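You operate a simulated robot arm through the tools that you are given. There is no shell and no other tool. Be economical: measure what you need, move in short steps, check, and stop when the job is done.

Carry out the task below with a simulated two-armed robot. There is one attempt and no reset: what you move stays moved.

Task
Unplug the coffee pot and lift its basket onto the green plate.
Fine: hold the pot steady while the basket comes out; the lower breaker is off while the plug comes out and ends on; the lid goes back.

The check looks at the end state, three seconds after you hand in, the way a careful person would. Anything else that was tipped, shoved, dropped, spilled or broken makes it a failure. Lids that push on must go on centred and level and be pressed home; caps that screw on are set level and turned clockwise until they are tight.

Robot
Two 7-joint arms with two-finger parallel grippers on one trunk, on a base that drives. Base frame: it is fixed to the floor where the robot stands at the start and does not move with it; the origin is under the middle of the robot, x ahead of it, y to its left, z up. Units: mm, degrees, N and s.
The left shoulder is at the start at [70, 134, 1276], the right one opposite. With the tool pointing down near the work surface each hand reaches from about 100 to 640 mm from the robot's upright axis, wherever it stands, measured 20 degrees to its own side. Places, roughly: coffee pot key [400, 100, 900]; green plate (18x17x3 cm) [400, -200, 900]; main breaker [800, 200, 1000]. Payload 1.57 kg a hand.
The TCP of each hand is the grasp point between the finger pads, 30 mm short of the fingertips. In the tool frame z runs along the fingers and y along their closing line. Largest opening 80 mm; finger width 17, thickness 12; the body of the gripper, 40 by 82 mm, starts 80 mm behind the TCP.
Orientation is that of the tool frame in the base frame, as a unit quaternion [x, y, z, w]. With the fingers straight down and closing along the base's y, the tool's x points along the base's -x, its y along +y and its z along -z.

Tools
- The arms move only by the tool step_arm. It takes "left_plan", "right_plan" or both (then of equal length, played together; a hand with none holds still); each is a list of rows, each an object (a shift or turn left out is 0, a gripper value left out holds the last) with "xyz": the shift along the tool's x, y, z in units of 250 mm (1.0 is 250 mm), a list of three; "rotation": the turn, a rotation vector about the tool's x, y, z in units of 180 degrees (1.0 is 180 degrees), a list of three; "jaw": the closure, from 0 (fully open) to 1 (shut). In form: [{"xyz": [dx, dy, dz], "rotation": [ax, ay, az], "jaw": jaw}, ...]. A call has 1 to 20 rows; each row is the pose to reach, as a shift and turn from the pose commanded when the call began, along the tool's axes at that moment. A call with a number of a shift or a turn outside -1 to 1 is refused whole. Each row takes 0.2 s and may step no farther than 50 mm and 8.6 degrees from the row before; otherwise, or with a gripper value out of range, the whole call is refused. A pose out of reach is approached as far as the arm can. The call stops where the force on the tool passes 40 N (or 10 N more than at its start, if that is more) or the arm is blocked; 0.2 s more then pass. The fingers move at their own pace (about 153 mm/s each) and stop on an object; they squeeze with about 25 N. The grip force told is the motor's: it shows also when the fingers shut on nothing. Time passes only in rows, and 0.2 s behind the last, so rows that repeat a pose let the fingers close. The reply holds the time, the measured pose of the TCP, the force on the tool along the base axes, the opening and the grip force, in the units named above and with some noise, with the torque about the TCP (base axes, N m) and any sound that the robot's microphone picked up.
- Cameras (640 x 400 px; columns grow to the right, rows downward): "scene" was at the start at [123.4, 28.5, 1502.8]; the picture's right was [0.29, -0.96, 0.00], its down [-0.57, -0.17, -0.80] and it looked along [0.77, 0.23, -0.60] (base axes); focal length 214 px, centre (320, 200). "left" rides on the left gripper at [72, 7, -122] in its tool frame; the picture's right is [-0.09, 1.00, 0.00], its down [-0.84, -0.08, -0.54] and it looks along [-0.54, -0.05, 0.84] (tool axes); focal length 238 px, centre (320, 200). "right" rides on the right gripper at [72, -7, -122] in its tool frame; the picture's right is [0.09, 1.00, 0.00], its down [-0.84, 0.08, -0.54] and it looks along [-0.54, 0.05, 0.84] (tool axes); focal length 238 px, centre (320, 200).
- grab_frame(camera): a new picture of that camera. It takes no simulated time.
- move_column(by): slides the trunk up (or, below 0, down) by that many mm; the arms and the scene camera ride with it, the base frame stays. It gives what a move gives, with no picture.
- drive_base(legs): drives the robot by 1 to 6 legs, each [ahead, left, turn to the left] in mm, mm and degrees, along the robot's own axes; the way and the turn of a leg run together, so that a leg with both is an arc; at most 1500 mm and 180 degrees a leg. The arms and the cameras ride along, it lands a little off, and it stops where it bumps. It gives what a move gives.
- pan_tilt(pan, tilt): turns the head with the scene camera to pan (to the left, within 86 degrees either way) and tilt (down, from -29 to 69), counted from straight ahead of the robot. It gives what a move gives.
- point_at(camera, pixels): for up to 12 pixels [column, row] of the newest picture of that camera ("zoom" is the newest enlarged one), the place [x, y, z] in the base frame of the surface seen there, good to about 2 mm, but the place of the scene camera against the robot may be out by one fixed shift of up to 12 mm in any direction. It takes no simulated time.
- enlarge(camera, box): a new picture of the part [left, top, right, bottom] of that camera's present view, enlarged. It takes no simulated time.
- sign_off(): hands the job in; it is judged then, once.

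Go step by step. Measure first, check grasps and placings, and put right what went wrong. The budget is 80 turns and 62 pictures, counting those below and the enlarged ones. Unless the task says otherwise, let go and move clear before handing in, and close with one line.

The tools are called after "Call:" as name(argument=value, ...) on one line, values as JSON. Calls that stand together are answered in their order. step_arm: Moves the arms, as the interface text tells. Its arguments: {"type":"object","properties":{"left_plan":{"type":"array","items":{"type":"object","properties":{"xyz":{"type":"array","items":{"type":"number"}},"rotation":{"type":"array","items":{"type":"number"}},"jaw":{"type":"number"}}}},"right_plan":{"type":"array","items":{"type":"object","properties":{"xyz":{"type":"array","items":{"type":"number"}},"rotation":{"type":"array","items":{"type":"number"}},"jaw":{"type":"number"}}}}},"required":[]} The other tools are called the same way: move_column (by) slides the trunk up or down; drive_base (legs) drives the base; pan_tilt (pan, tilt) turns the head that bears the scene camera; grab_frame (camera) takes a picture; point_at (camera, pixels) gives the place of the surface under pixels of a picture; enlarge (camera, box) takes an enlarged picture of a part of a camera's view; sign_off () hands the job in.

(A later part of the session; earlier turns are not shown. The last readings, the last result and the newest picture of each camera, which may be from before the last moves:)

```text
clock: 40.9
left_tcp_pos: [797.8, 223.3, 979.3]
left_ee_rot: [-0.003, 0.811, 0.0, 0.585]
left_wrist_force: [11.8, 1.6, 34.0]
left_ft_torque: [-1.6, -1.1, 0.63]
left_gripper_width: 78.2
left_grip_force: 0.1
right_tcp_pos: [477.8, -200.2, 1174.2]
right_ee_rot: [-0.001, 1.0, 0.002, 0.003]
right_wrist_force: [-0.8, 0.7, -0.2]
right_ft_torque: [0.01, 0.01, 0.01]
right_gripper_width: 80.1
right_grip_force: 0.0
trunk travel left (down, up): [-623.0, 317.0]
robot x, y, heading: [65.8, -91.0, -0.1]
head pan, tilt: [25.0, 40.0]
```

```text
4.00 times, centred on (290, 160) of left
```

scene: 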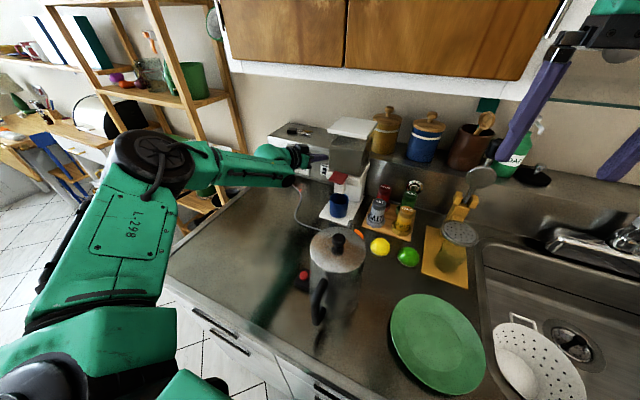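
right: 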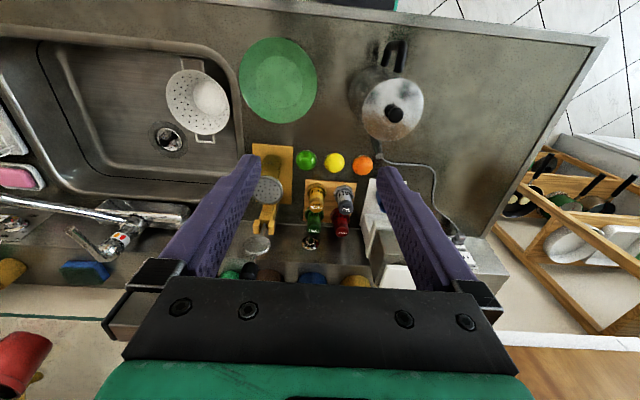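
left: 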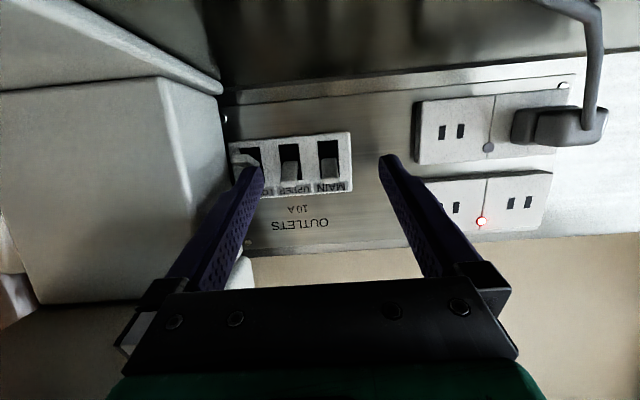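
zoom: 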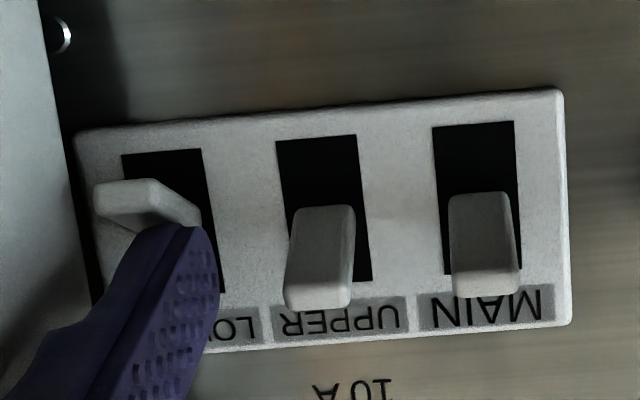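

The LOWER lever is at its bottom stop, off, with UPPER and MAIN still up. Raising off the lever and backing away, then looking at the plug.

Call:
move_column(by=70)

Call:
step_arm(left_plan=[{"xyz": [0.04, 0.1, -0.1]}, {"xyz": [0.08, 0.2, -0.2]}, {"xyz": [0.08, 0.35, -0.3]}, {"xyz": [0.08, 0.5, -0.3]}])

Call:
grab_frame(camera="left")

```text
clock: 42.0
left_tcp_pos: [800.7, 224.7, 1035.1]
left_ee_rot: [0.0, 0.819, 0.0, 0.574]
left_wrist_force: [0.3, 0.3, -0.1]
left_ft_torque: [-0.01, -0.03, 0.0]
left_gripper_width: 80.1
left_grip_force: 0.0
right_tcp_pos: [482.7, -198.3, 1242.7]
right_ee_rot: [-0.001, 1.0, 0.0, 0.0]
right_wrist_force: [0.6, -0.3, -0.6]
right_ft_torque: [-0.01, 0.02, -0.02]
right_gripper_width: 80.1
right_grip_force: 0.1
trunk travel left (down, up): [-693.0, 247.0]
robot x, y, heading: [62.6, -90.4, 0.2]
head pan, tilt: [25.0, 40.0]
```

```text
clock: 43.0
left_tcp_pos: [721.9, 348.9, 1042.0]
left_ee_rot: [-0.002, 0.819, 0.0, 0.574]
left_wrist_force: [-0.6, -0.3, 0.3]
left_ft_torque: [-0.01, -0.03, 0.0]
left_gripper_width: 80.4
left_grip_force: 0.0
right_tcp_pos: [483.0, -199.0, 1242.8]
right_ee_rot: [-0.001, 1.0, 0.0, 0.0]
right_wrist_force: [0.7, -0.5, 0.2]
right_ft_torque: [0.01, 0.03, -0.01]
right_gripper_width: 80.1
right_grip_force: 0.1
trunk travel left (down, up): [-693.0, 247.0]
robot x, y, heading: [64.8, -88.9, 0.1]
head pan, tilt: [25.0, 40.0]
```

```text
42 pictures are left
```

left: 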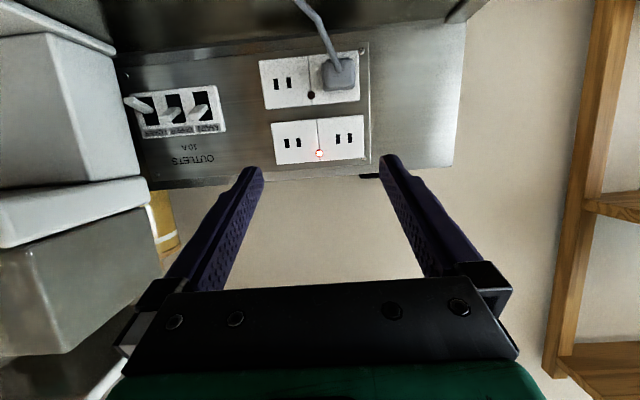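

The lower lamp (311,95) stays dark and the lever is down. Enlarging and measuring the plug at (338,72).

Call:
enlarge(camera="left", box=[296, 30, 376, 110])

Call:
point_at(camera="left", pixels=[[338, 72], [326, 75], [352, 75], [338, 86], [335, 60], [325, 62], [353, 66], [330, 45], [320, 25], [338, 92], [270, 75], [358, 95]])

```text
5.00 times, centred on (336, 70) of left
```

zoom: 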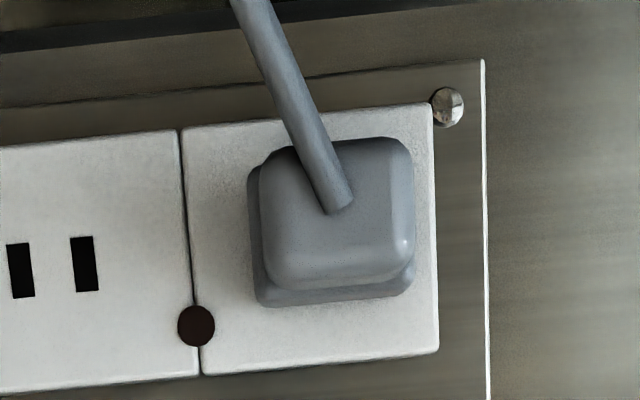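

```text
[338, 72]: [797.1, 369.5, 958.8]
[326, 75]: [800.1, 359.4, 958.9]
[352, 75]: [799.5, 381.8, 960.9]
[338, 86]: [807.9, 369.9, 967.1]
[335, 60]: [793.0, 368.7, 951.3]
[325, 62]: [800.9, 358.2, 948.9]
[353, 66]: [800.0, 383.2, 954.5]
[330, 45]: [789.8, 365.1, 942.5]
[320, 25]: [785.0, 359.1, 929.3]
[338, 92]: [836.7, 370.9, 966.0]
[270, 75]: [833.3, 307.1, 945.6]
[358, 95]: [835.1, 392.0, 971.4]
```

Plug body: y 357–384, z 943–968, x 797–834; cable leaves its front downward. I'll shift the hand right in the robot frame, drive the base left 130 mm so the plug is in the arm's good zone, and lower the trunk some.

Call:
step_arm(left_plan=[{"xyz": [0, -0.15, -0.05]}, {"xyz": [0, -0.3, -0.1]}, {"xyz": [0, -0.43, -0.15]}, {"xyz": [0, -0.43, -0.15]}])

Call:
drive_base(legs=[[0, 130, 0]])

Call:
move_column(by=-60)

```text
clock: 44.0
left_tcp_pos: [686.8, 240.6, 1056.9]
left_ee_rot: [-0.002, 0.818, 0.002, 0.575]
left_wrist_force: [-0.5, 0.3, -0.1]
left_ft_torque: [0.01, -0.01, -0.01]
left_gripper_width: 79.9
left_grip_force: 0.0
right_tcp_pos: [480.9, -198.9, 1242.4]
right_ee_rot: [-0.001, 1.0, 0.0, 0.0]
right_wrist_force: [0.5, 0.2, 0.6]
right_ft_torque: [0.02, 0.03, 0.0]
right_gripper_width: 80.1
right_grip_force: 0.0
trunk travel left (down, up): [-693.0, 247.0]
robot x, y, heading: [61.6, -87.7, -0.0]
head pan, tilt: [25.0, 40.0]
```

```text
clock: 45.2
left_tcp_pos: [685.3, 371.4, 1055.3]
left_ee_rot: [-0.002, 0.818, 0.002, 0.575]
left_wrist_force: [0.5, -0.4, -0.3]
left_ft_torque: [0.01, -0.04, -0.03]
left_gripper_width: 79.8
left_grip_force: 0.0
right_tcp_pos: [481.5, -68.8, 1243.2]
right_ee_rot: [-0.002, 1.0, 0.001, 0.001]
right_wrist_force: [0.2, 0.2, 0.0]
right_ft_torque: [-0.04, -0.02, 0.04]
right_gripper_width: 79.9
right_grip_force: 0.1
trunk travel left (down, up): [-693.0, 247.0]
robot x, y, heading: [61.7, 36.9, 0.2]
head pan, tilt: [25.0, 40.0]
```

```text
clock: 46.2
left_tcp_pos: [685.6, 371.2, 997.1]
left_ee_rot: [-0.002, 0.818, 0.002, 0.575]
left_wrist_force: [-0.4, 0.2, -0.4]
left_ft_torque: [0.02, 0.03, 0.03]
left_gripper_width: 80.2
left_grip_force: 0.2
right_tcp_pos: [481.8, -67.4, 1183.8]
right_ee_rot: [-0.003, 1.0, 0.001, 0.0]
right_wrist_force: [0.0, 0.1, 0.4]
right_ft_torque: [-0.04, 0.0, 0.0]
right_gripper_width: 80.1
right_grip_force: 0.1
trunk travel left (down, up): [-633.0, 307.0]
robot x, y, heading: [65.9, 39.3, 0.3]
head pan, tilt: [25.0, 40.0]
```

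Hand is lined up at y 371. Approaching the plug with open fingers.

Call:
step_arm(left_plan=[{"xyz": [-0.008, -0.002, 0.13]}, {"xyz": [-0.016, -0.002, 0.27]}, {"xyz": [-0.025, -0.003, 0.4]}, {"xyz": [-0.025, -0.003, 0.468]}, {"xyz": [-0.025, -0.003, 0.468]}])

Call:
grab_frame(camera="left")

```text
clock: 47.4
left_tcp_pos: [780.8, 373.7, 968.1]
left_ee_rot: [-0.002, 0.819, 0.001, 0.574]
left_wrist_force: [-0.2, -0.2, -0.1]
left_ft_torque: [0.04, 0.02, 0.04]
left_gripper_width: 79.9
left_grip_force: 0.0
left hand out of reach, approached as far as the arm can: row 4, 5
right_tcp_pos: [481.8, -68.1, 1183.0]
right_ee_rot: [-0.003, 1.0, 0.001, 0.0]
right_wrist_force: [0.5, -0.5, -0.1]
right_ft_torque: [-0.01, 0.02, 0.01]
right_gripper_width: 80.2
right_grip_force: 0.0
trunk travel left (down, up): [-633.0, 307.0]
robot x, y, heading: [60.9, 38.5, 0.2]
head pan, tilt: [25.0, 40.0]
```

```text
40 pictures are left
```

left: 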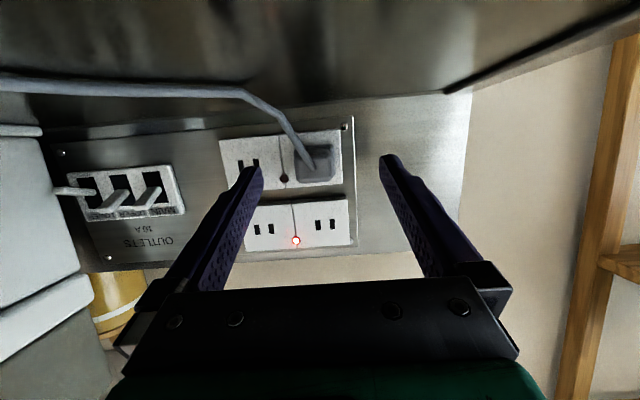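

Tips reach x≈811, overlapping the plug by only ~12 mm; the limit depends on lateral offset. I'll back off, shift the base 60 mm more left while keeping the hand's y, and approach again.

Call:
step_arm(left_plan=[{"xyz": [0, 0, -0.15]}, {"xyz": [0, -0.12, -0.25]}, {"xyz": [0, -0.25, -0.3]}, {"xyz": [0, -0.25, -0.3]}])

Call:
drive_base(legs=[[5, 60, 0]])

```text
clock: 48.4
left_tcp_pos: [712.6, 310.5, 999.1]
left_ee_rot: [-0.002, 0.818, 0.001, 0.575]
left_wrist_force: [-1.0, 1.1, 0.8]
left_ft_torque: [-0.01, -0.05, -0.03]
left_gripper_width: 79.9
left_grip_force: 0.0
right_tcp_pos: [482.1, -67.4, 1183.7]
right_ee_rot: [-0.004, 1.0, 0.0, 0.0]
right_wrist_force: [0.4, -0.4, -0.1]
right_ft_torque: [0.01, 0.02, 0.01]
right_gripper_width: 80.1
right_grip_force: 0.1
trunk travel left (down, up): [-633.0, 307.0]
robot x, y, heading: [62.4, 38.8, 0.2]
head pan, tilt: [25.0, 40.0]
```

```text
clock: 49.4
left_tcp_pos: [713.6, 367.8, 998.9]
left_ee_rot: [-0.001, 0.818, 0.001, 0.575]
left_wrist_force: [-0.3, -0.2, 0.0]
left_ft_torque: [0.04, 0.03, -0.01]
left_gripper_width: 79.6
left_grip_force: 0.1
right_tcp_pos: [482.3, -10.3, 1182.9]
right_ee_rot: [0.0, 1.0, 0.001, 0.0]
right_wrist_force: [-0.7, -0.4, -0.9]
right_ft_torque: [-0.03, -0.02, 0.01]
right_gripper_width: 80.0
right_grip_force: 0.2
trunk travel left (down, up): [-633.0, 307.0]
robot x, y, heading: [64.8, 93.9, -0.1]
head pan, tilt: [25.0, 40.0]
```

Call:
step_arm(left_plan=[{"xyz": [0.008, 0.011, 0.12]}, {"xyz": [0.016, 0.011, 0.25]}, {"xyz": [0.023, 0.011, 0.37]}, {"xyz": [0.023, 0.011, 0.37]}])

Call:
grab_frame(camera="left")

```text
clock: 50.4
left_tcp_pos: [798.5, 370.2, 959.2]
left_ee_rot: [-0.001, 0.818, 0.001, 0.575]
left_wrist_force: [-0.2, 0.8, 0.2]
left_ft_torque: [0.04, -0.01, 0.01]
left_gripper_width: 80.1
left_grip_force: 0.1
right_tcp_pos: [482.0, -9.5, 1183.7]
right_ee_rot: [0.0, 1.0, 0.001, 0.0]
right_wrist_force: [-0.8, 0.3, 0.2]
right_ft_torque: [0.0, 0.0, 0.01]
right_gripper_width: 80.2
right_grip_force: 0.1
trunk travel left (down, up): [-633.0, 307.0]
robot x, y, heading: [64.1, 96.1, 0.2]
head pan, tilt: [25.0, 40.0]
```

```text
39 pictures are left
```

left: 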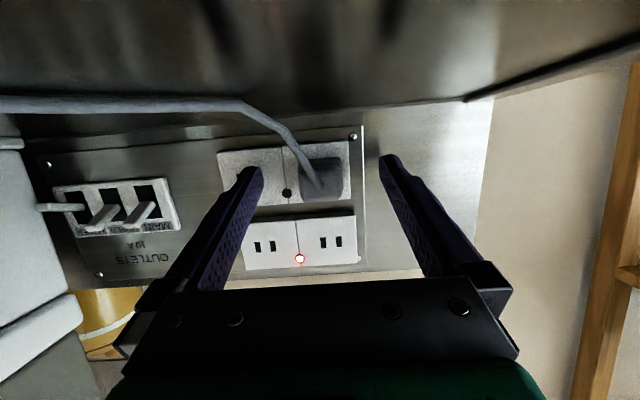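

Reached (798,370,959), plug (322,178) centred between the fingers. Closing on it.

Call:
step_arm(left_plan=[{"jaw": 1}, {"jaw": 1}, {"jaw": 1}, {"jaw": 1}])

```text
clock: 51.4
left_tcp_pos: [799.3, 370.8, 960.1]
left_ee_rot: [-0.002, 0.819, 0.002, 0.574]
left_wrist_force: [-0.1, 0.3, -0.3]
left_ft_torque: [-0.03, 0.05, 0.04]
left_gripper_width: 29.1
left_grip_force: 25.0
right_tcp_pos: [481.5, -9.6, 1182.8]
right_ee_rot: [0.0, 1.0, 0.001, 0.0]
right_wrist_force: [0.2, 0.0, 0.9]
right_ft_torque: [0.01, 0.0, 0.0]
right_gripper_width: 80.1
right_grip_force: 0.0
trunk travel left (down, up): [-633.0, 307.0]
robot x, y, heading: [62.2, 100.0, 0.2]
head pan, tilt: [25.0, 40.0]
```

Gripped at 29 mm. Pulling straight out along −x.

Call:
step_arm(left_plan=[{"xyz": [0.0137, 0, -0.0376]}, {"xyz": [0.0274, 0, -0.0752]}, {"xyz": [0.041, 0, -0.113]}, {"xyz": [0.0548, 0, -0.15]}, {"xyz": [0.082, 0, -0.226]}, {"xyz": [0.082, 0, -0.226]}])

Call:
grab_frame(camera="left")

Call:
grab_frame(camera="scene")

```text
clock: 52.8
left_tcp_pos: [740.8, 374.7, 962.5]
left_ee_rot: [-0.001, 0.819, 0.001, 0.574]
left_wrist_force: [0.1, 0.7, 0.4]
left_ft_torque: [-0.02, 0.03, 0.0]
left_gripper_width: 28.9
left_grip_force: 25.6
right_tcp_pos: [481.8, -8.6, 1181.5]
right_ee_rot: [0.0, 1.0, 0.001, 0.0]
right_wrist_force: [0.0, 0.9, -0.7]
right_ft_torque: [0.01, 0.0, 0.01]
right_gripper_width: 80.1
right_grip_force: 0.0
trunk travel left (down, up): [-633.0, 307.0]
robot x, y, heading: [61.7, 98.1, -0.1]
head pan, tilt: [25.0, 40.0]
```

```text
38 pictures are left
```

left: 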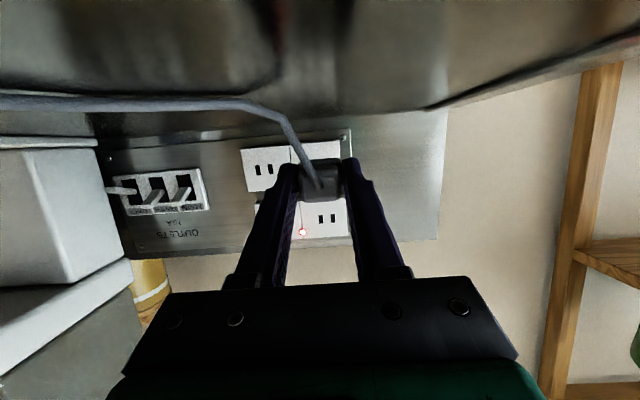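

```text
37 pictures are left
```

scene: 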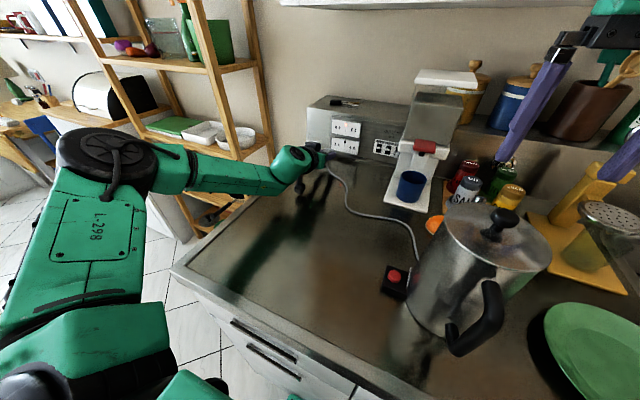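

The plug is out and held. I'll pitch slightly (so the camera clears the counter) and lower the plug onto the counter near (710,373).

Call:
step_arm(left_plan=[{"xyz": [0.03, 0, -0.053], "rotation": [0, 0.042, 0]}, {"xyz": [0.06, 0, -0.106], "rotation": [0, 0.083, 0]}, {"xyz": [0.06, 0, -0.106], "rotation": [0, 0.083, 0]}])

Call:
step_arm(left_plan=[{"xyz": [0.013, 0, 0.009]}, {"xyz": [0.026, 0, 0.018]}, {"xyz": [0.039, 0, 0.028]}, {"xyz": [0.046, 0, 0.032]}])

Call:
enlarge(camera="scene", box=[280, 120, 400, 220])

```text
clock: 53.6
left_tcp_pos: [710.1, 372.1, 955.7]
left_ee_rot: [0.0, 0.886, 0.0, 0.464]
left_wrist_force: [-0.5, 0.0, -1.3]
left_ft_torque: [0.01, 0.02, -0.02]
left_gripper_width: 29.0
left_grip_force: 24.8
right_tcp_pos: [482.5, -9.1, 1183.3]
right_ee_rot: [-0.001, 1.0, 0.0, 0.0]
right_wrist_force: [-0.3, -0.2, -0.9]
right_ft_torque: [-0.01, 0.03, -0.05]
right_gripper_width: 80.0
right_grip_force: 0.0
trunk travel left (down, up): [-633.0, 307.0]
robot x, y, heading: [64.7, 96.6, -0.0]
head pan, tilt: [25.0, 40.0]
```

```text
clock: 54.6
left_tcp_pos: [709.9, 370.7, 940.8]
left_ee_rot: [-0.001, 0.886, 0.0, 0.463]
left_wrist_force: [-0.2, 0.3, -0.1]
left_ft_torque: [0.0, -0.01, -0.01]
left_gripper_width: 28.9
left_grip_force: 24.8
right_tcp_pos: [481.4, -9.9, 1183.1]
right_ee_rot: [-0.001, 1.0, 0.001, 0.0]
right_wrist_force: [0.1, 0.5, 0.5]
right_ft_torque: [-0.04, 0.02, 0.01]
right_gripper_width: 80.0
right_grip_force: 0.0
trunk travel left (down, up): [-633.0, 307.0]
robot x, y, heading: [66.7, 100.7, -0.2]
head pan, tilt: [25.0, 40.0]
```

```text
4.00 times, centred on (340, 170) of scene
```

zoom: 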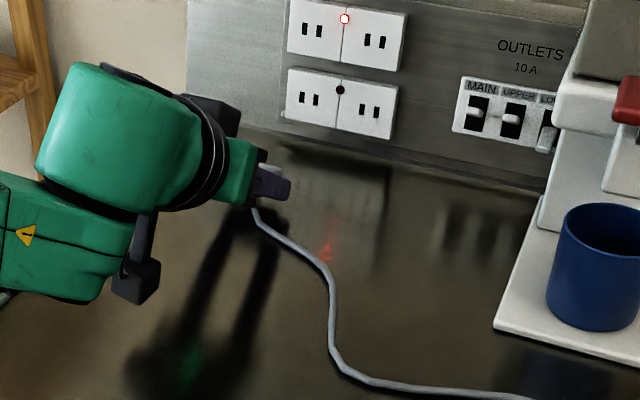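

The socket is empty and the plug is just above the counter. Lower 5 mm, release, and back away upward.

Call:
step_arm(left_plan=[{"xyz": [0.008, 0, 0.006]}, {"xyz": [0.016, 0, 0.011]}, {"xyz": [0.016, 0, 0.011], "jaw": 0.5}, {"xyz": [0.016, 0, 0.011], "jaw": 0.3}, {"xyz": [0.016, 0, 0.011], "jaw": 0.2}, {"xyz": [0.016, 0, -0.06]}, {"xyz": [-0.03, 0, -0.2]}, {"xyz": [-0.13, 0, -0.35]}, {"xyz": [-0.23, 0, -0.45]}])

Call:
grab_frame(camera="left")

```text
clock: 56.6
left_tcp_pos: [646.9, 367.2, 1053.8]
left_ee_rot: [0.0, 0.886, 0.0, 0.464]
left_wrist_force: [-0.6, -0.6, -0.6]
left_ft_torque: [-0.03, 0.01, 0.01]
left_gripper_width: 64.1
left_grip_force: 0.1
right_tcp_pos: [481.8, -10.1, 1183.9]
right_ee_rot: [0.0, 1.0, 0.001, 0.0]
right_wrist_force: [-1.4, 0.2, 0.4]
right_ft_torque: [0.02, -0.05, 0.04]
right_gripper_width: 79.8
right_grip_force: 0.0
trunk travel left (down, up): [-633.0, 307.0]
robot x, y, heading: [62.4, 97.0, 0.2]
head pan, tilt: [25.0, 40.0]
```

```text
35 pictures are left
```

left: 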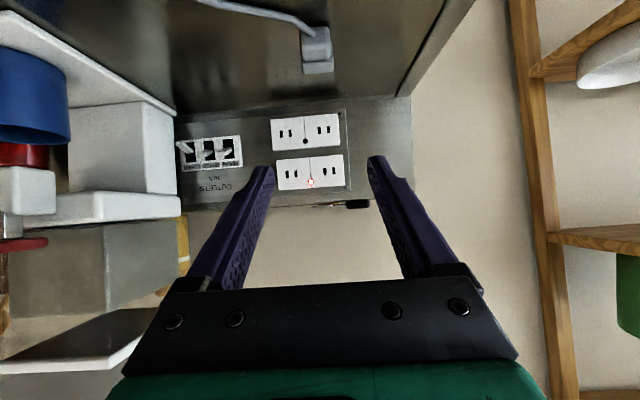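

The plug rests on the counter at (316,48). Now measuring the LOWER lever in its off position.

Call:
enlarge(camera="left", box=[165, 120, 261, 180])

```text
6.67 times, centred on (213, 150) of left
```

zoom: 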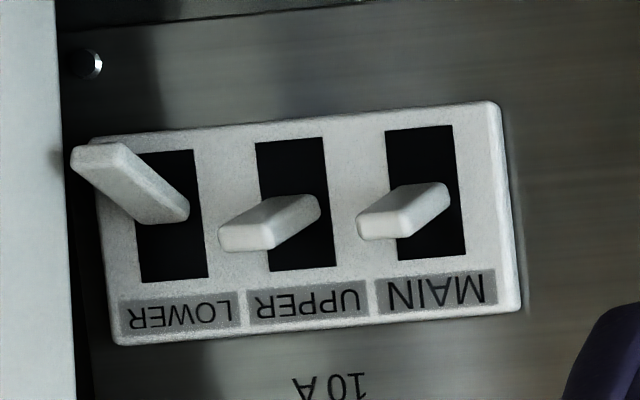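

Call:
point_at(camera="zoom", pixels=[[90, 160], [110, 160], [130, 160], [150, 195], [180, 212], [85, 150], [110, 148], [240, 240], [280, 225], [375, 228]])

Call:
point_at(camera="left", pixels=[[316, 45], [320, 67], [250, 12], [210, 2], [175, 110], [110, 150]])

```text
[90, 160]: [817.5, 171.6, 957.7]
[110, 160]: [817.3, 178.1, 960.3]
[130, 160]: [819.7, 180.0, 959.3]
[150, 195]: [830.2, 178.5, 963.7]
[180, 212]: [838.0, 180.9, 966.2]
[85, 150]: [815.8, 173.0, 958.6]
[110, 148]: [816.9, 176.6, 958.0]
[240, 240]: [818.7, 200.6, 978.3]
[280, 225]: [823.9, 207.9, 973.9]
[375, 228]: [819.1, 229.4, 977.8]
```

```text
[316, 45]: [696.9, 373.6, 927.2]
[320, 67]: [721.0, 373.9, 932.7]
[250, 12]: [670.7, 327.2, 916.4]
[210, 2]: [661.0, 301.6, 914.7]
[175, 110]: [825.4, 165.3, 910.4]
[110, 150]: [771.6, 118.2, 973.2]
```

Lever (off): tip at x 817, z≈953–960, y 170–181. I'll drive right ~147 mm, open the fingers, flatten to pitch 27°, and come in underneath the lever.

Call:
drive_base(legs=[[0, -145, 0]])

Call:
step_arm(left_plan=[{"rotation": [0, -0.044, 0], "jaw": 0}, {"rotation": [0, -0.044, 0]}])

```text
clock: 58.0
left_tcp_pos: [645.1, 219.8, 1051.5]
left_ee_rot: [-0.001, 0.886, 0.0, 0.463]
left_wrist_force: [-0.2, 0.5, -0.5]
left_ft_torque: [0.0, -0.01, 0.02]
left_gripper_width: 63.7
left_grip_force: 0.0
right_tcp_pos: [482.7, -157.7, 1183.6]
right_ee_rot: [0.0, 1.0, 0.0, 0.0]
right_wrist_force: [0.0, -0.3, 0.5]
right_ft_torque: [0.02, 0.0, 0.0]
right_gripper_width: 80.4
right_grip_force: 0.0
trunk travel left (down, up): [-633.0, 307.0]
robot x, y, heading: [60.6, -52.7, 0.0]
head pan, tilt: [25.0, 40.0]
```

```text
clock: 58.6
left_tcp_pos: [646.2, 217.3, 1052.3]
left_ee_rot: [0.0, 0.852, 0.001, 0.524]
left_wrist_force: [0.0, 0.3, 1.3]
left_ft_torque: [0.02, 0.01, 0.0]
left_gripper_width: 80.1
left_grip_force: 0.0
right_tcp_pos: [482.3, -158.3, 1182.9]
right_ee_rot: [0.0, 1.0, 0.001, 0.0]
right_wrist_force: [0.5, -0.5, -0.2]
right_ft_torque: [0.02, -0.01, 0.03]
right_gripper_width: 80.1
right_grip_force: 0.1
trunk travel left (down, up): [-633.0, 307.0]
robot x, y, heading: [64.9, -49.4, 0.1]
head pan, tilt: [25.0, 40.0]
```

Call:
step_arm(left_plan=[{"xyz": [0.039, 0.015, 0.159]}, {"xyz": [0.078, 0.03, 0.317]}, {"xyz": [0.116, 0.03, 0.476]}, {"xyz": [0.155, 0.03, 0.634]}, {"xyz": [0.155, 0.03, 0.634]}])

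Call:
grab_frame(camera="left")

```text
clock: 59.8
left_tcp_pos: [768.8, 226.9, 948.1]
left_ee_rot: [0.0, 0.852, 0.0, 0.524]
left_wrist_force: [0.2, 0.0, -0.3]
left_ft_torque: [-0.02, -0.01, 0.03]
left_gripper_width: 79.8
left_grip_force: 0.1
right_tcp_pos: [481.5, -159.3, 1183.6]
right_ee_rot: [0.0, 1.0, 0.001, 0.001]
right_wrist_force: [0.7, 0.4, 0.3]
right_ft_torque: [0.0, -0.04, -0.03]
right_gripper_width: 80.1
right_grip_force: 0.0
trunk travel left (down, up): [-633.0, 307.0]
robot x, y, heading: [64.2, -54.1, -0.1]
head pan, tilt: [25.0, 40.0]
```

```text
33 pictures are left
```

left: 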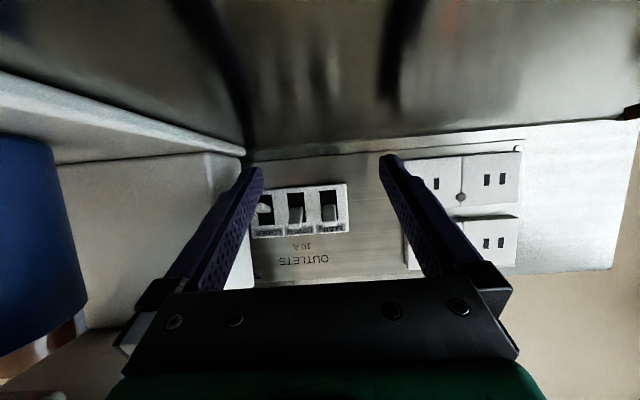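

Lined up beneath the lever. Forward 27 mm, then lift with the trunk.

Call:
step_arm(left_plan=[{"xyz": [-0.019, -0.012, 0.051]}, {"xyz": [-0.038, -0.012, 0.102]}, {"xyz": [-0.038, -0.012, 0.102]}])

Call:
move_column(by=22)

Call:
move_column(by=10)

Call:
grab_frame(camera="left")

```text
clock: 60.6
left_tcp_pos: [796.7, 223.3, 941.8]
left_ee_rot: [-0.001, 0.852, 0.001, 0.524]
left_wrist_force: [-1.3, 0.1, 0.7]
left_ft_torque: [0.03, 0.02, -0.02]
left_gripper_width: 80.2
left_grip_force: 0.0
right_tcp_pos: [481.1, -158.5, 1182.5]
right_ee_rot: [-0.001, 1.0, 0.0, 0.0]
right_wrist_force: [0.5, 0.1, 0.6]
right_ft_torque: [0.01, 0.0, -0.02]
right_gripper_width: 80.1
right_grip_force: 0.1
trunk travel left (down, up): [-633.0, 307.0]
robot x, y, heading: [59.6, -54.0, 0.2]
head pan, tilt: [25.0, 40.0]
```

```text
clock: 61.2
left_tcp_pos: [797.4, 223.6, 964.8]
left_ee_rot: [-0.001, 0.852, 0.001, 0.523]
left_wrist_force: [-0.1, -0.5, -0.9]
left_ft_torque: [-0.04, 0.0, 0.0]
left_gripper_width: 80.0
left_grip_force: 0.1
right_tcp_pos: [481.3, -156.9, 1205.4]
right_ee_rot: [0.0, 1.0, 0.001, -0.001]
right_wrist_force: [0.0, -0.2, 0.0]
right_ft_torque: [0.0, -0.01, 0.01]
right_gripper_width: 80.0
right_grip_force: 0.1
trunk travel left (down, up): [-655.0, 285.0]
robot x, y, heading: [60.9, -52.2, -0.1]
head pan, tilt: [25.0, 40.0]
```

```text
clock: 61.8
left_tcp_pos: [797.9, 223.0, 974.9]
left_ee_rot: [-0.001, 0.852, 0.001, 0.523]
left_wrist_force: [0.3, 0.3, -0.3]
left_ft_torque: [-0.03, 0.01, -0.02]
left_gripper_width: 79.7
left_grip_force: 0.0
right_tcp_pos: [482.1, -158.1, 1215.9]
right_ee_rot: [0.0, 1.0, 0.001, 0.0]
right_wrist_force: [-0.2, -0.3, 0.8]
right_ft_torque: [0.01, -0.01, 0.0]
right_gripper_width: 80.0
right_grip_force: 0.1
trunk travel left (down, up): [-665.0, 275.0]
robot x, y, heading: [64.7, -51.5, 0.2]
head pan, tilt: [25.0, 40.0]
```

```text
32 pictures are left
```

left: 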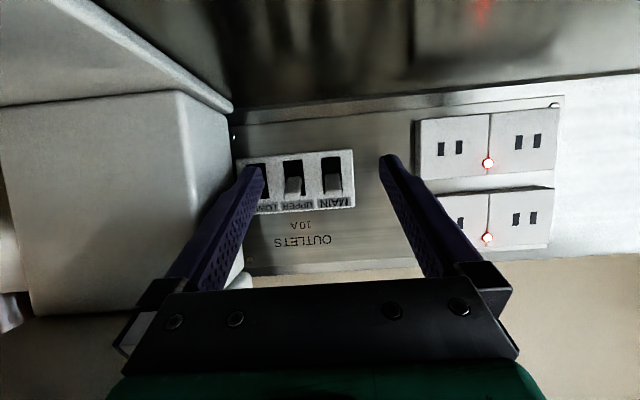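

Both lamps (488,162) and (487,237) are lit, so LOWER is on again. Backing straight out, then up and away.

Call:
step_arm(left_plan=[{"xyz": [0.03, 0, -0.06]}, {"xyz": [0.06, 0.02, -0.2]}, {"xyz": [0.06, 0.06, -0.35]}, {"xyz": [0.0, 0.08, -0.5]}, {"xyz": [-0.15, 0.08, -0.6]}, {"xyz": [-0.3, 0.08, -0.7]}])

Call:
enlarge(camera="left", box=[140, 90, 380, 240])

```text
clock: 63.2
left_tcp_pos: [677.7, 242.9, 1122.0]
left_ee_rot: [0.0, 0.852, 0.001, 0.524]
left_wrist_force: [0.5, 0.2, 0.4]
left_ft_torque: [0.02, 0.02, -0.03]
left_gripper_width: 79.9
left_grip_force: 0.1
right_tcp_pos: [479.9, -158.4, 1215.0]
right_ee_rot: [0.0, 1.0, 0.0, 0.001]
right_wrist_force: [0.7, 0.5, 0.4]
right_ft_torque: [0.0, -0.03, 0.02]
right_gripper_width: 80.3
right_grip_force: 0.0
trunk travel left (down, up): [-665.0, 275.0]
robot x, y, heading: [63.1, -52.5, 0.2]
head pan, tilt: [25.0, 40.0]
```

```text
2.67 times, centred on (260, 165) of left
```

zoom: 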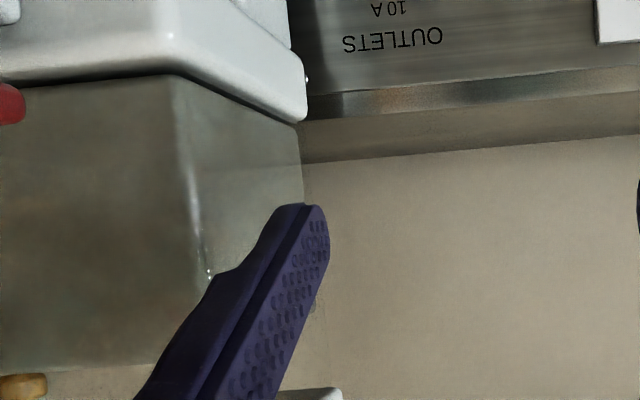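

Lever side is done. Next the pot: I'll back the base up 100 mm and square it at y≈0, raise the trunk, and look at pot and plate.

Call:
drive_base(legs=[[-110, 0, 0], [0, 50, 0]])

Call:
move_column(by=185)

Call:
pan_tilt(pan=0, tilt=50)

Call:
grab_frame(camera="scene")

Call:
enlarge(camera="scene", box=[240, 140, 440, 300])

```text
clock: 65.0
left_tcp_pos: [567.8, 287.0, 1121.7]
left_ee_rot: [0.002, 0.852, 0.001, 0.523]
left_wrist_force: [-0.3, -0.9, 1.2]
left_ft_torque: [0.02, 0.0, 0.04]
left_gripper_width: 80.1
left_grip_force: 0.0
right_tcp_pos: [369.5, -112.6, 1214.1]
right_ee_rot: [0.0, 1.0, 0.002, -0.001]
right_wrist_force: [-0.3, 0.3, 0.4]
right_ft_torque: [0.04, 0.03, 0.01]
right_gripper_width: 79.7
right_grip_force: 0.1
trunk travel left (down, up): [-665.0, 275.0]
robot x, y, heading: [-49.4, -1.9, 0.2]
head pan, tilt: [25.0, 40.0]
```

```text
clock: 67.0
left_tcp_pos: [566.4, 292.5, 1305.8]
left_ee_rot: [0.0, 0.852, 0.0, 0.524]
left_wrist_force: [0.2, -0.2, 0.5]
left_ft_torque: [0.03, 0.0, 0.01]
left_gripper_width: 80.1
left_grip_force: 0.0
right_tcp_pos: [369.3, -108.0, 1399.7]
right_ee_rot: [0.0, 1.0, 0.0, 0.0]
right_wrist_force: [-0.2, 0.4, 0.1]
right_ft_torque: [-0.05, -0.04, -0.02]
right_gripper_width: 79.8
right_grip_force: 0.1
trunk travel left (down, up): [-850.0, 90.0]
robot x, y, heading: [-48.4, 0.1, 0.1]
head pan, tilt: [25.0, 40.0]
```

```text
clock: 67.9
left_tcp_pos: [566.7, 292.8, 1307.3]
left_ee_rot: [0.0, 0.852, 0.0, 0.524]
left_wrist_force: [-0.1, -0.7, -0.7]
left_ft_torque: [0.01, 0.01, -0.03]
left_gripper_width: 80.2
left_grip_force: 0.0
right_tcp_pos: [368.8, -108.1, 1400.0]
right_ee_rot: [0.001, 1.0, 0.0, -0.001]
right_wrist_force: [-0.6, 0.1, 0.2]
right_ft_torque: [0.0, -0.01, 0.01]
right_gripper_width: 80.0
right_grip_force: 0.1
trunk travel left (down, up): [-850.0, 90.0]
robot x, y, heading: [-51.3, 0.1, 0.1]
head pan, tilt: [0.0, 50.0]
```

```text
30 pictures are left
```

scene: 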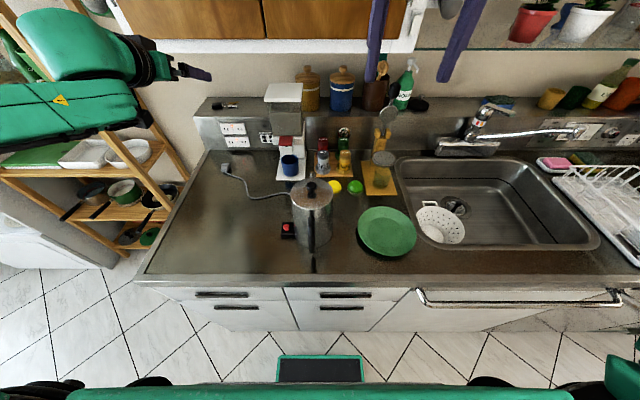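

```text
2.50 times, centred on (340, 220) of scene
```

zoom: 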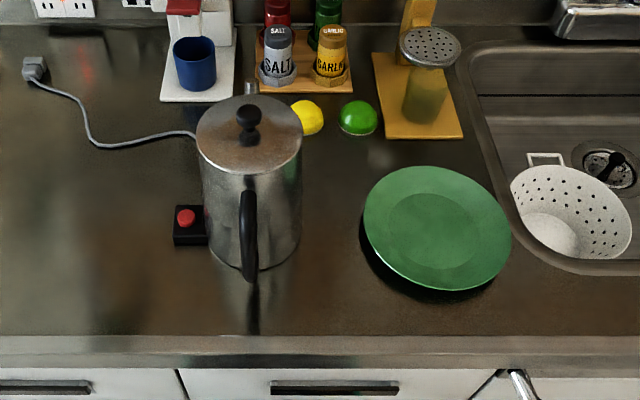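

Moving the right hand over the pot to measure with its accurate camera.

Call:
step_arm(right_plan=[{"xyz": [0.05, 0.17, 0]}, {"xyz": [0.1, 0.34, 0]}, {"xyz": [0.16, 0.52, 0]}, {"xyz": [0.16, 0.52, 0]}])

Call:
grab_frame(camera="right")

Call:
enlarge(camera="right", box=[160, 0, 480, 200])

```text
clock: 68.9
left_tcp_pos: [567.4, 291.7, 1305.9]
left_ee_rot: [0.001, 0.852, 0.0, 0.524]
left_wrist_force: [0.2, 0.9, 0.5]
left_ft_torque: [-0.05, 0.0, -0.01]
left_gripper_width: 80.2
left_grip_force: 0.0
right_tcp_pos: [329.1, 17.0, 1399.5]
right_ee_rot: [0.0, 1.0, 0.001, 0.001]
right_wrist_force: [1.5, -1.3, 0.4]
right_ft_torque: [0.02, 0.01, 0.03]
right_gripper_width: 80.1
right_grip_force: 0.0
trunk travel left (down, up): [-850.0, 90.0]
robot x, y, heading: [-47.6, -3.6, -0.0]
head pan, tilt: [0.0, 50.0]
```

```text
28 pictures are left
```

right: 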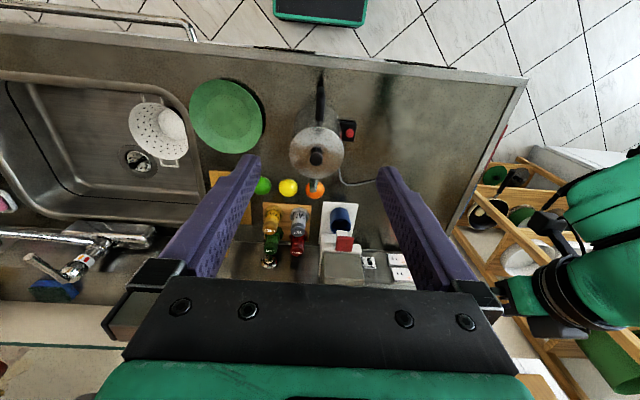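

```text
2.00 times, centred on (320, 100) of right
```

zoom: 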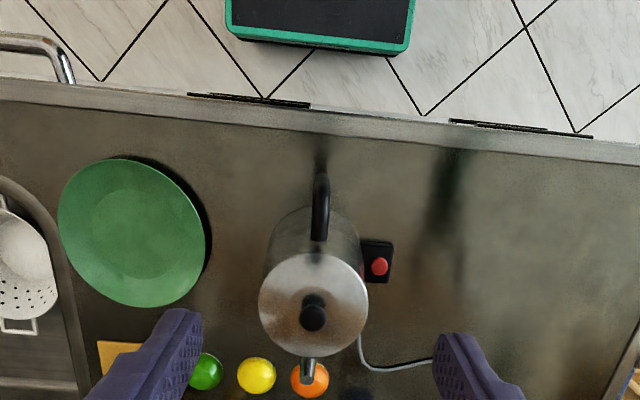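

Call:
point_at(camera="zoom", pixels=[[313, 318], [313, 303], [262, 305], [365, 305], [313, 358], [318, 258], [320, 178], [320, 205], [320, 235], [132, 232], [115, 175], [190, 270]])

Call:
point_at(camera="right", pixels=[[317, 157], [316, 148], [292, 150], [340, 150], [320, 92], [320, 110], [316, 125], [348, 130], [313, 185], [227, 115]])

```text
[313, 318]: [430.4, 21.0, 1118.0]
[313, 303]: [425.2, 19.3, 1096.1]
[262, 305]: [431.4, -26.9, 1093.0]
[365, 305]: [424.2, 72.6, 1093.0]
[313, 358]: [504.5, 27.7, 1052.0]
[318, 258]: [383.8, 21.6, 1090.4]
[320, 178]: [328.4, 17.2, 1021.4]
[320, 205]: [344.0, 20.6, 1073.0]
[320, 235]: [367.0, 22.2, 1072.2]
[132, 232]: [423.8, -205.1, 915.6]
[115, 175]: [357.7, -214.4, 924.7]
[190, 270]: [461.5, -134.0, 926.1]
```

```text
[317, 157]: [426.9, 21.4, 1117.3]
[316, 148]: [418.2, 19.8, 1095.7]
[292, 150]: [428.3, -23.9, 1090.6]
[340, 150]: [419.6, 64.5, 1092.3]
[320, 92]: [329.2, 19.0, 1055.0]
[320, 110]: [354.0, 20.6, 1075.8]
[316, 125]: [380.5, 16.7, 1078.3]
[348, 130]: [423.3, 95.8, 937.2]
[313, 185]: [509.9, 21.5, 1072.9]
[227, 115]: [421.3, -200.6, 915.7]
```

Pot: lid plane z≈1093, centre about (428,22), radius 50; knob top z 1118; handle bar at x≈328–344, y≈20, from z 1073 down. I'll swing the left hand to point right-and-down (closing along x) so it can take the handle from the left, out of the right hand's way.

Call:
step_arm(left_plan=[{"xyz": [0.051, -0.011, -0.059], "rotation": [0.0338, 0.0066, 0.0245]}, {"xyz": [0.101, -0.021, -0.119], "rotation": [0.0677, 0.0132, 0.049]}, {"xyz": [0.152, -0.032, -0.178], "rotation": [0.1015, 0.0198, 0.0735]}, {"xyz": [0.203, -0.043, -0.237], "rotation": [0.1353, 0.0263, 0.098]}, {"xyz": [0.253, -0.053, -0.297], "rotation": [0.1692, 0.0329, 0.1225]}, {"xyz": [0.304, -0.064, -0.356], "rotation": [0.203, 0.0395, 0.147]}, {"xyz": [0.355, -0.075, -0.415], "rotation": [0.2368, 0.0461, 0.1715]}, {"xyz": [0.405, -0.085, -0.475], "rotation": [0.2707, 0.0527, 0.196]}, {"xyz": [0.456, -0.096, -0.534], "rotation": [0.3045, 0.0593, 0.2205]}, {"xyz": [0.507, -0.107, -0.593], "rotation": [0.3383, 0.0658, 0.245]}, {"xyz": [0.557, -0.117, -0.653], "rotation": [0.3722, 0.0724, 0.2695]}, {"xyz": [0.608, -0.128, -0.712], "rotation": [0.406, 0.079, 0.294]}, {"xyz": [0.608, -0.128, -0.712], "rotation": [0.406, 0.079, 0.294]}])

Call:
grab_frame(camera="left")

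```text
clock: 71.7
left_tcp_pos: [338.4, 261.5, 1249.2]
left_ee_rot: [0.654, 0.653, -0.27, 0.27]
left_wrist_force: [0.0, -0.2, 1.0]
left_ft_torque: [0.0, 0.02, 0.01]
left_gripper_width: 79.8
left_grip_force: 0.1
right_tcp_pos: [329.6, 17.3, 1399.8]
right_ee_rot: [0.0, 1.0, 0.001, 0.001]
right_wrist_force: [0.2, 0.3, -0.4]
right_ft_torque: [-0.01, -0.02, 0.01]
right_gripper_width: 80.1
right_grip_force: 0.1
trunk travel left (down, up): [-850.0, 90.0]
robot x, y, heading: [-52.2, -3.2, 0.0]
head pan, tilt: [0.0, 50.0]
```

```text
26 pictures are left
```

left: 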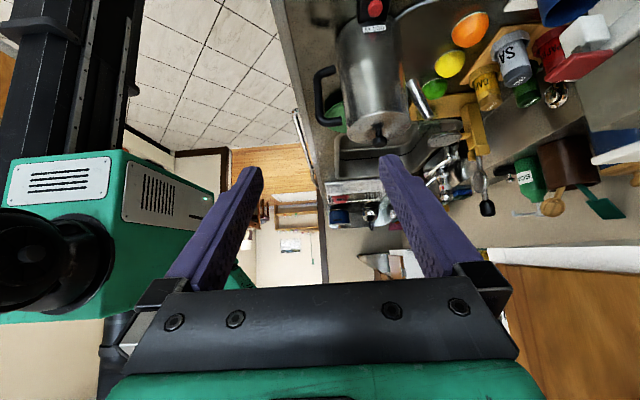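

Attitude reached; the handle shows at (318–340, 70–125) in the left view. Measuring it.

Call:
enlarge(camera="left", box=[290, 0, 450, 160])

```text
2.50 times, centred on (370, 80) of left
```

zoom: 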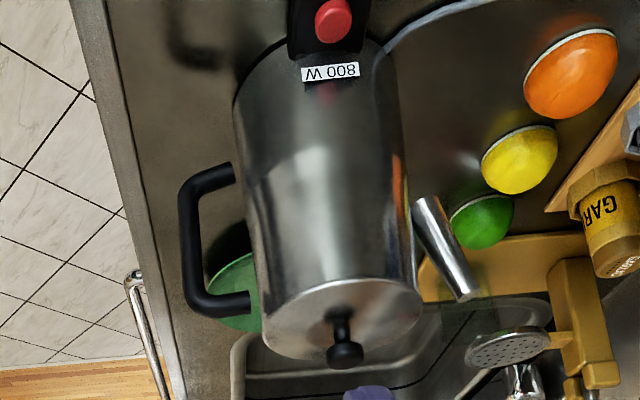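

Call:
point_at(camera="zoom", pixels=[[187, 230], [200, 230], [190, 260], [185, 205], [230, 305], [210, 180], [194, 245], [240, 230], [342, 355], [275, 325], [415, 300], [250, 170]])

```text
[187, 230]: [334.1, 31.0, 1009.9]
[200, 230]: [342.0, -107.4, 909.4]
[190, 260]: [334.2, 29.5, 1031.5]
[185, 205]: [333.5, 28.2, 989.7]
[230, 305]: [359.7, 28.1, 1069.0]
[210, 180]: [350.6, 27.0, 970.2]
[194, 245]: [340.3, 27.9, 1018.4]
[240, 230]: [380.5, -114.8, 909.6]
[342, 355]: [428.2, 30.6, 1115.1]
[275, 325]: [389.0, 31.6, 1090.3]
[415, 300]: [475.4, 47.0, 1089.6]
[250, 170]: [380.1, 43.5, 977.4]
```

Handle is a D-loop: vertical bar x 327–342, centre y≈21, z 985–1060, with a ~36 mm gap to the body. Moving the left hand in with the jaw half open.

Call:
step_arm(left_plan=[{"xyz": [-0.007, -0.012, 0.196], "jaw": 0.5}, {"xyz": [-0.014, -0.012, 0.392]}, {"xyz": [-0.021, -0.012, 0.588]}, {"xyz": [-0.028, -0.012, 0.784]}, {"xyz": [-0.035, -0.012, 0.98]}, {"xyz": [-0.035, -0.012, 0.98]}])

Call:
grab_frame(camera="left")

```text
clock: 73.1
left_tcp_pos: [337.7, 79.0, 1082.1]
left_ee_rot: [0.653, 0.653, -0.27, 0.272]
left_wrist_force: [-0.1, 1.0, 0.4]
left_ft_torque: [-0.01, 0.01, -0.01]
left_gripper_width: 40.0
left_grip_force: 0.0
right_tcp_pos: [329.1, 17.5, 1400.6]
right_ee_rot: [0.0, 1.0, 0.001, 0.001]
right_wrist_force: [0.2, -0.1, 0.2]
right_ft_torque: [0.01, -0.01, 0.01]
right_gripper_width: 80.0
right_grip_force: 0.0
trunk travel left (down, up): [-850.0, 90.0]
robot x, y, heading: [-48.8, -0.3, 0.1]
head pan, tilt: [0.0, 50.0]
```

```text
24 pictures are left
```

left: 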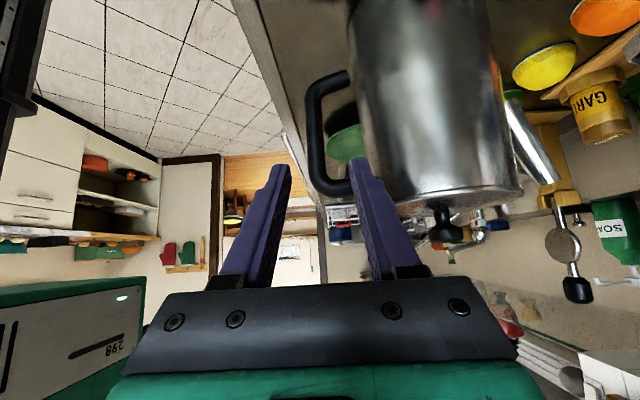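

Call:
point_at(camera="left", pixels=[[309, 130], [316, 130], [312, 110], [313, 150], [338, 187], [345, 75], [360, 165], [365, 120]])

```text
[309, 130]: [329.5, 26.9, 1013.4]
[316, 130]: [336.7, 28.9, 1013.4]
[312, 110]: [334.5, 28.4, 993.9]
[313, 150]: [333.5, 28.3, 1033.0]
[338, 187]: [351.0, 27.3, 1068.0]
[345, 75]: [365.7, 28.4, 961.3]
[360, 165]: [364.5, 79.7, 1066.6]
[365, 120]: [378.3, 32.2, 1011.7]
```

Call:
step_arm(left_plan=[{"xyz": [0.007, -0.015, 0.12]}, {"xyz": [0.014, -0.015, 0.24]}, {"xyz": [0.014, -0.015, 0.336]}, {"xyz": [0.014, -0.015, 0.336]}])

Call:
grab_frame(camera="left")

```text
clock: 74.1
left_tcp_pos: [335.0, 22.8, 1020.4]
left_ee_rot: [0.653, 0.654, -0.27, 0.272]
left_wrist_force: [-0.1, 0.4, 0.6]
left_ft_torque: [-0.01, -0.03, -0.04]
left_gripper_width: 40.1
left_grip_force: 0.1
right_tcp_pos: [328.7, 17.7, 1399.3]
right_ee_rot: [0.0, 1.0, 0.001, 0.001]
right_wrist_force: [-1.1, 0.4, 0.3]
right_ft_torque: [-0.01, -0.03, -0.01]
right_gripper_width: 79.9
right_grip_force: 0.2
trunk travel left (down, up): [-850.0, 90.0]
robot x, y, heading: [-50.0, -0.9, 0.1]
head pan, tilt: [0.0, 50.0]
```

```text
23 pictures are left
```

left: 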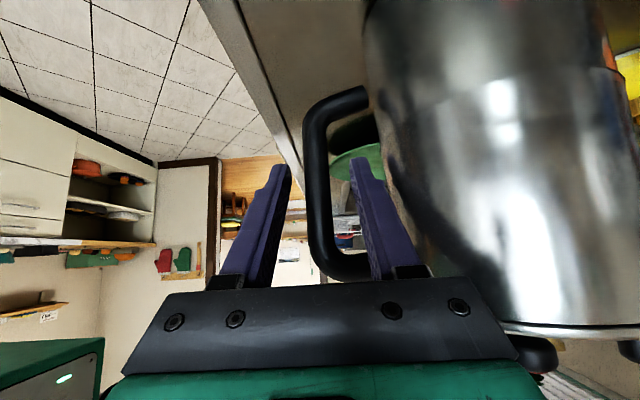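

The bar sits between the fingers. Closing, and at the same time bringing the right hand above the knob.

Call:
step_arm(left_plan=[{"jaw": 1}, {"jaw": 1}, {"jaw": 1}, {"jaw": 1}, {"jaw": 1}, {"jaw": 1}], right_plan=[{"xyz": [-0.1, 0.004, 0.1], "jaw": 0.3}, {"xyz": [-0.2, 0.008, 0.25]}, {"xyz": [-0.3, 0.012, 0.4]}, {"xyz": [-0.4, 0.016, 0.55]}, {"xyz": [-0.4, 0.016, 0.7]}, {"xyz": [-0.4, 0.016, 0.8]}])

Call:
grab_frame(camera="right")

```text
clock: 75.5
left_tcp_pos: [332.7, 21.3, 1021.3]
left_ee_rot: [0.653, 0.654, -0.27, 0.271]
left_wrist_force: [-2.4, -0.3, 2.1]
left_ft_torque: [-0.33, -0.5, -0.03]
left_gripper_width: 15.9
left_grip_force: 25.1
right_tcp_pos: [427.7, 25.9, 1199.5]
right_ee_rot: [-0.001, 1.0, 0.001, 0.0]
right_wrist_force: [-0.4, -0.2, -0.5]
right_ft_torque: [-0.03, 0.02, -0.02]
right_gripper_width: 55.9
right_grip_force: 0.0
trunk travel left (down, up): [-850.0, 90.0]
robot x, y, heading: [-47.8, -0.2, -0.1]
head pan, tilt: [0.0, 50.0]
```

```text
22 pictures are left
```

right: 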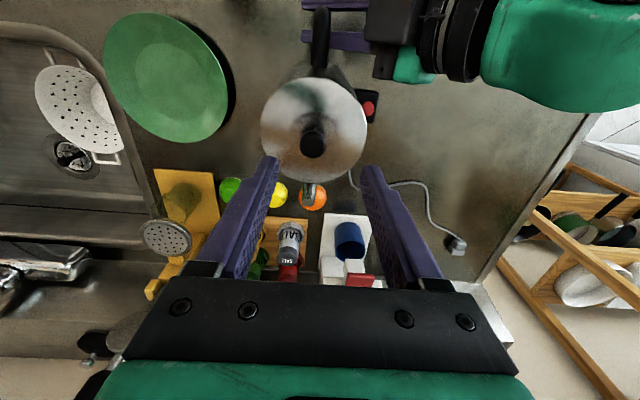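

Left has the bar (15.9 mm). Measuring knob and lid rim from the right camera.

Call:
point_at(camera="right", pixels=[[313, 142], [302, 142], [324, 142], [313, 155], [264, 135], [363, 135], [313, 180], [318, 90], [313, 125], [285, 110], [165, 75], [340, 170]])

```text
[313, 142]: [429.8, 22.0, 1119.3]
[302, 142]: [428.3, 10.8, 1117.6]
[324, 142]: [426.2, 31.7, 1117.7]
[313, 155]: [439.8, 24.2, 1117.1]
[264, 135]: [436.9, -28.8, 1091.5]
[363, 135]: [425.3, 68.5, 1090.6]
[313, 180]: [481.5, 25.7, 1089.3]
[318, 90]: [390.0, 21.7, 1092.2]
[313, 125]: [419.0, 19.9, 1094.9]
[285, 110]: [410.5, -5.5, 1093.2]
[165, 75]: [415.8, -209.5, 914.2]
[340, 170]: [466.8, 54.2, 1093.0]
```

Knob centre (430,21.5), top z 1119, lid z≈1093. Lowering so fingertips stop ~6 mm above the lid, then gripping.

Call:
step_arm(right_plan=[{"xyz": [-0.009, -0.018, 0.1]}, {"xyz": [-0.009, -0.018, 0.2]}, {"xyz": [-0.009, -0.018, 0.282]}, {"xyz": [-0.009, -0.018, 0.282]}, {"xyz": [-0.009, -0.018, 0.282], "jaw": 1}, {"xyz": [-0.009, -0.018, 0.282], "jaw": 1}, {"xyz": [-0.009, -0.018, 0.282], "jaw": 1}])

Call:
enlarge(camera="left", box=[400, 240, 640, 400])

```text
clock: 77.1
left_tcp_pos: [335.4, 22.6, 1021.6]
left_ee_rot: [0.653, 0.653, -0.271, 0.272]
left_wrist_force: [-3.1, -1.9, 1.1]
left_ft_torque: [-0.31, -0.58, -0.09]
left_gripper_width: 15.9
left_grip_force: 25.4
right_tcp_pos: [429.9, 18.9, 1129.7]
right_ee_rot: [0.001, 1.0, 0.001, -0.001]
right_wrist_force: [0.3, 1.4, -0.7]
right_ft_torque: [0.11, 0.0, 0.02]
right_gripper_width: 23.5
right_grip_force: 24.9
trunk travel left (down, up): [-850.0, 90.0]
robot x, y, heading: [-50.1, -0.4, -0.1]
head pan, tilt: [0.0, 50.0]
heard: snap
```

```text
2.50 times, centred on (520, 320) of left
```

zoom: 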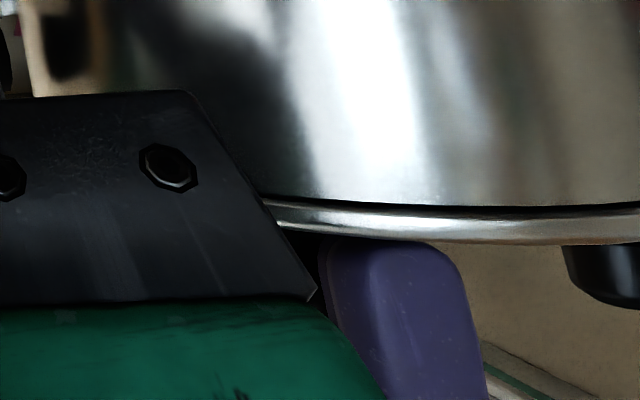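

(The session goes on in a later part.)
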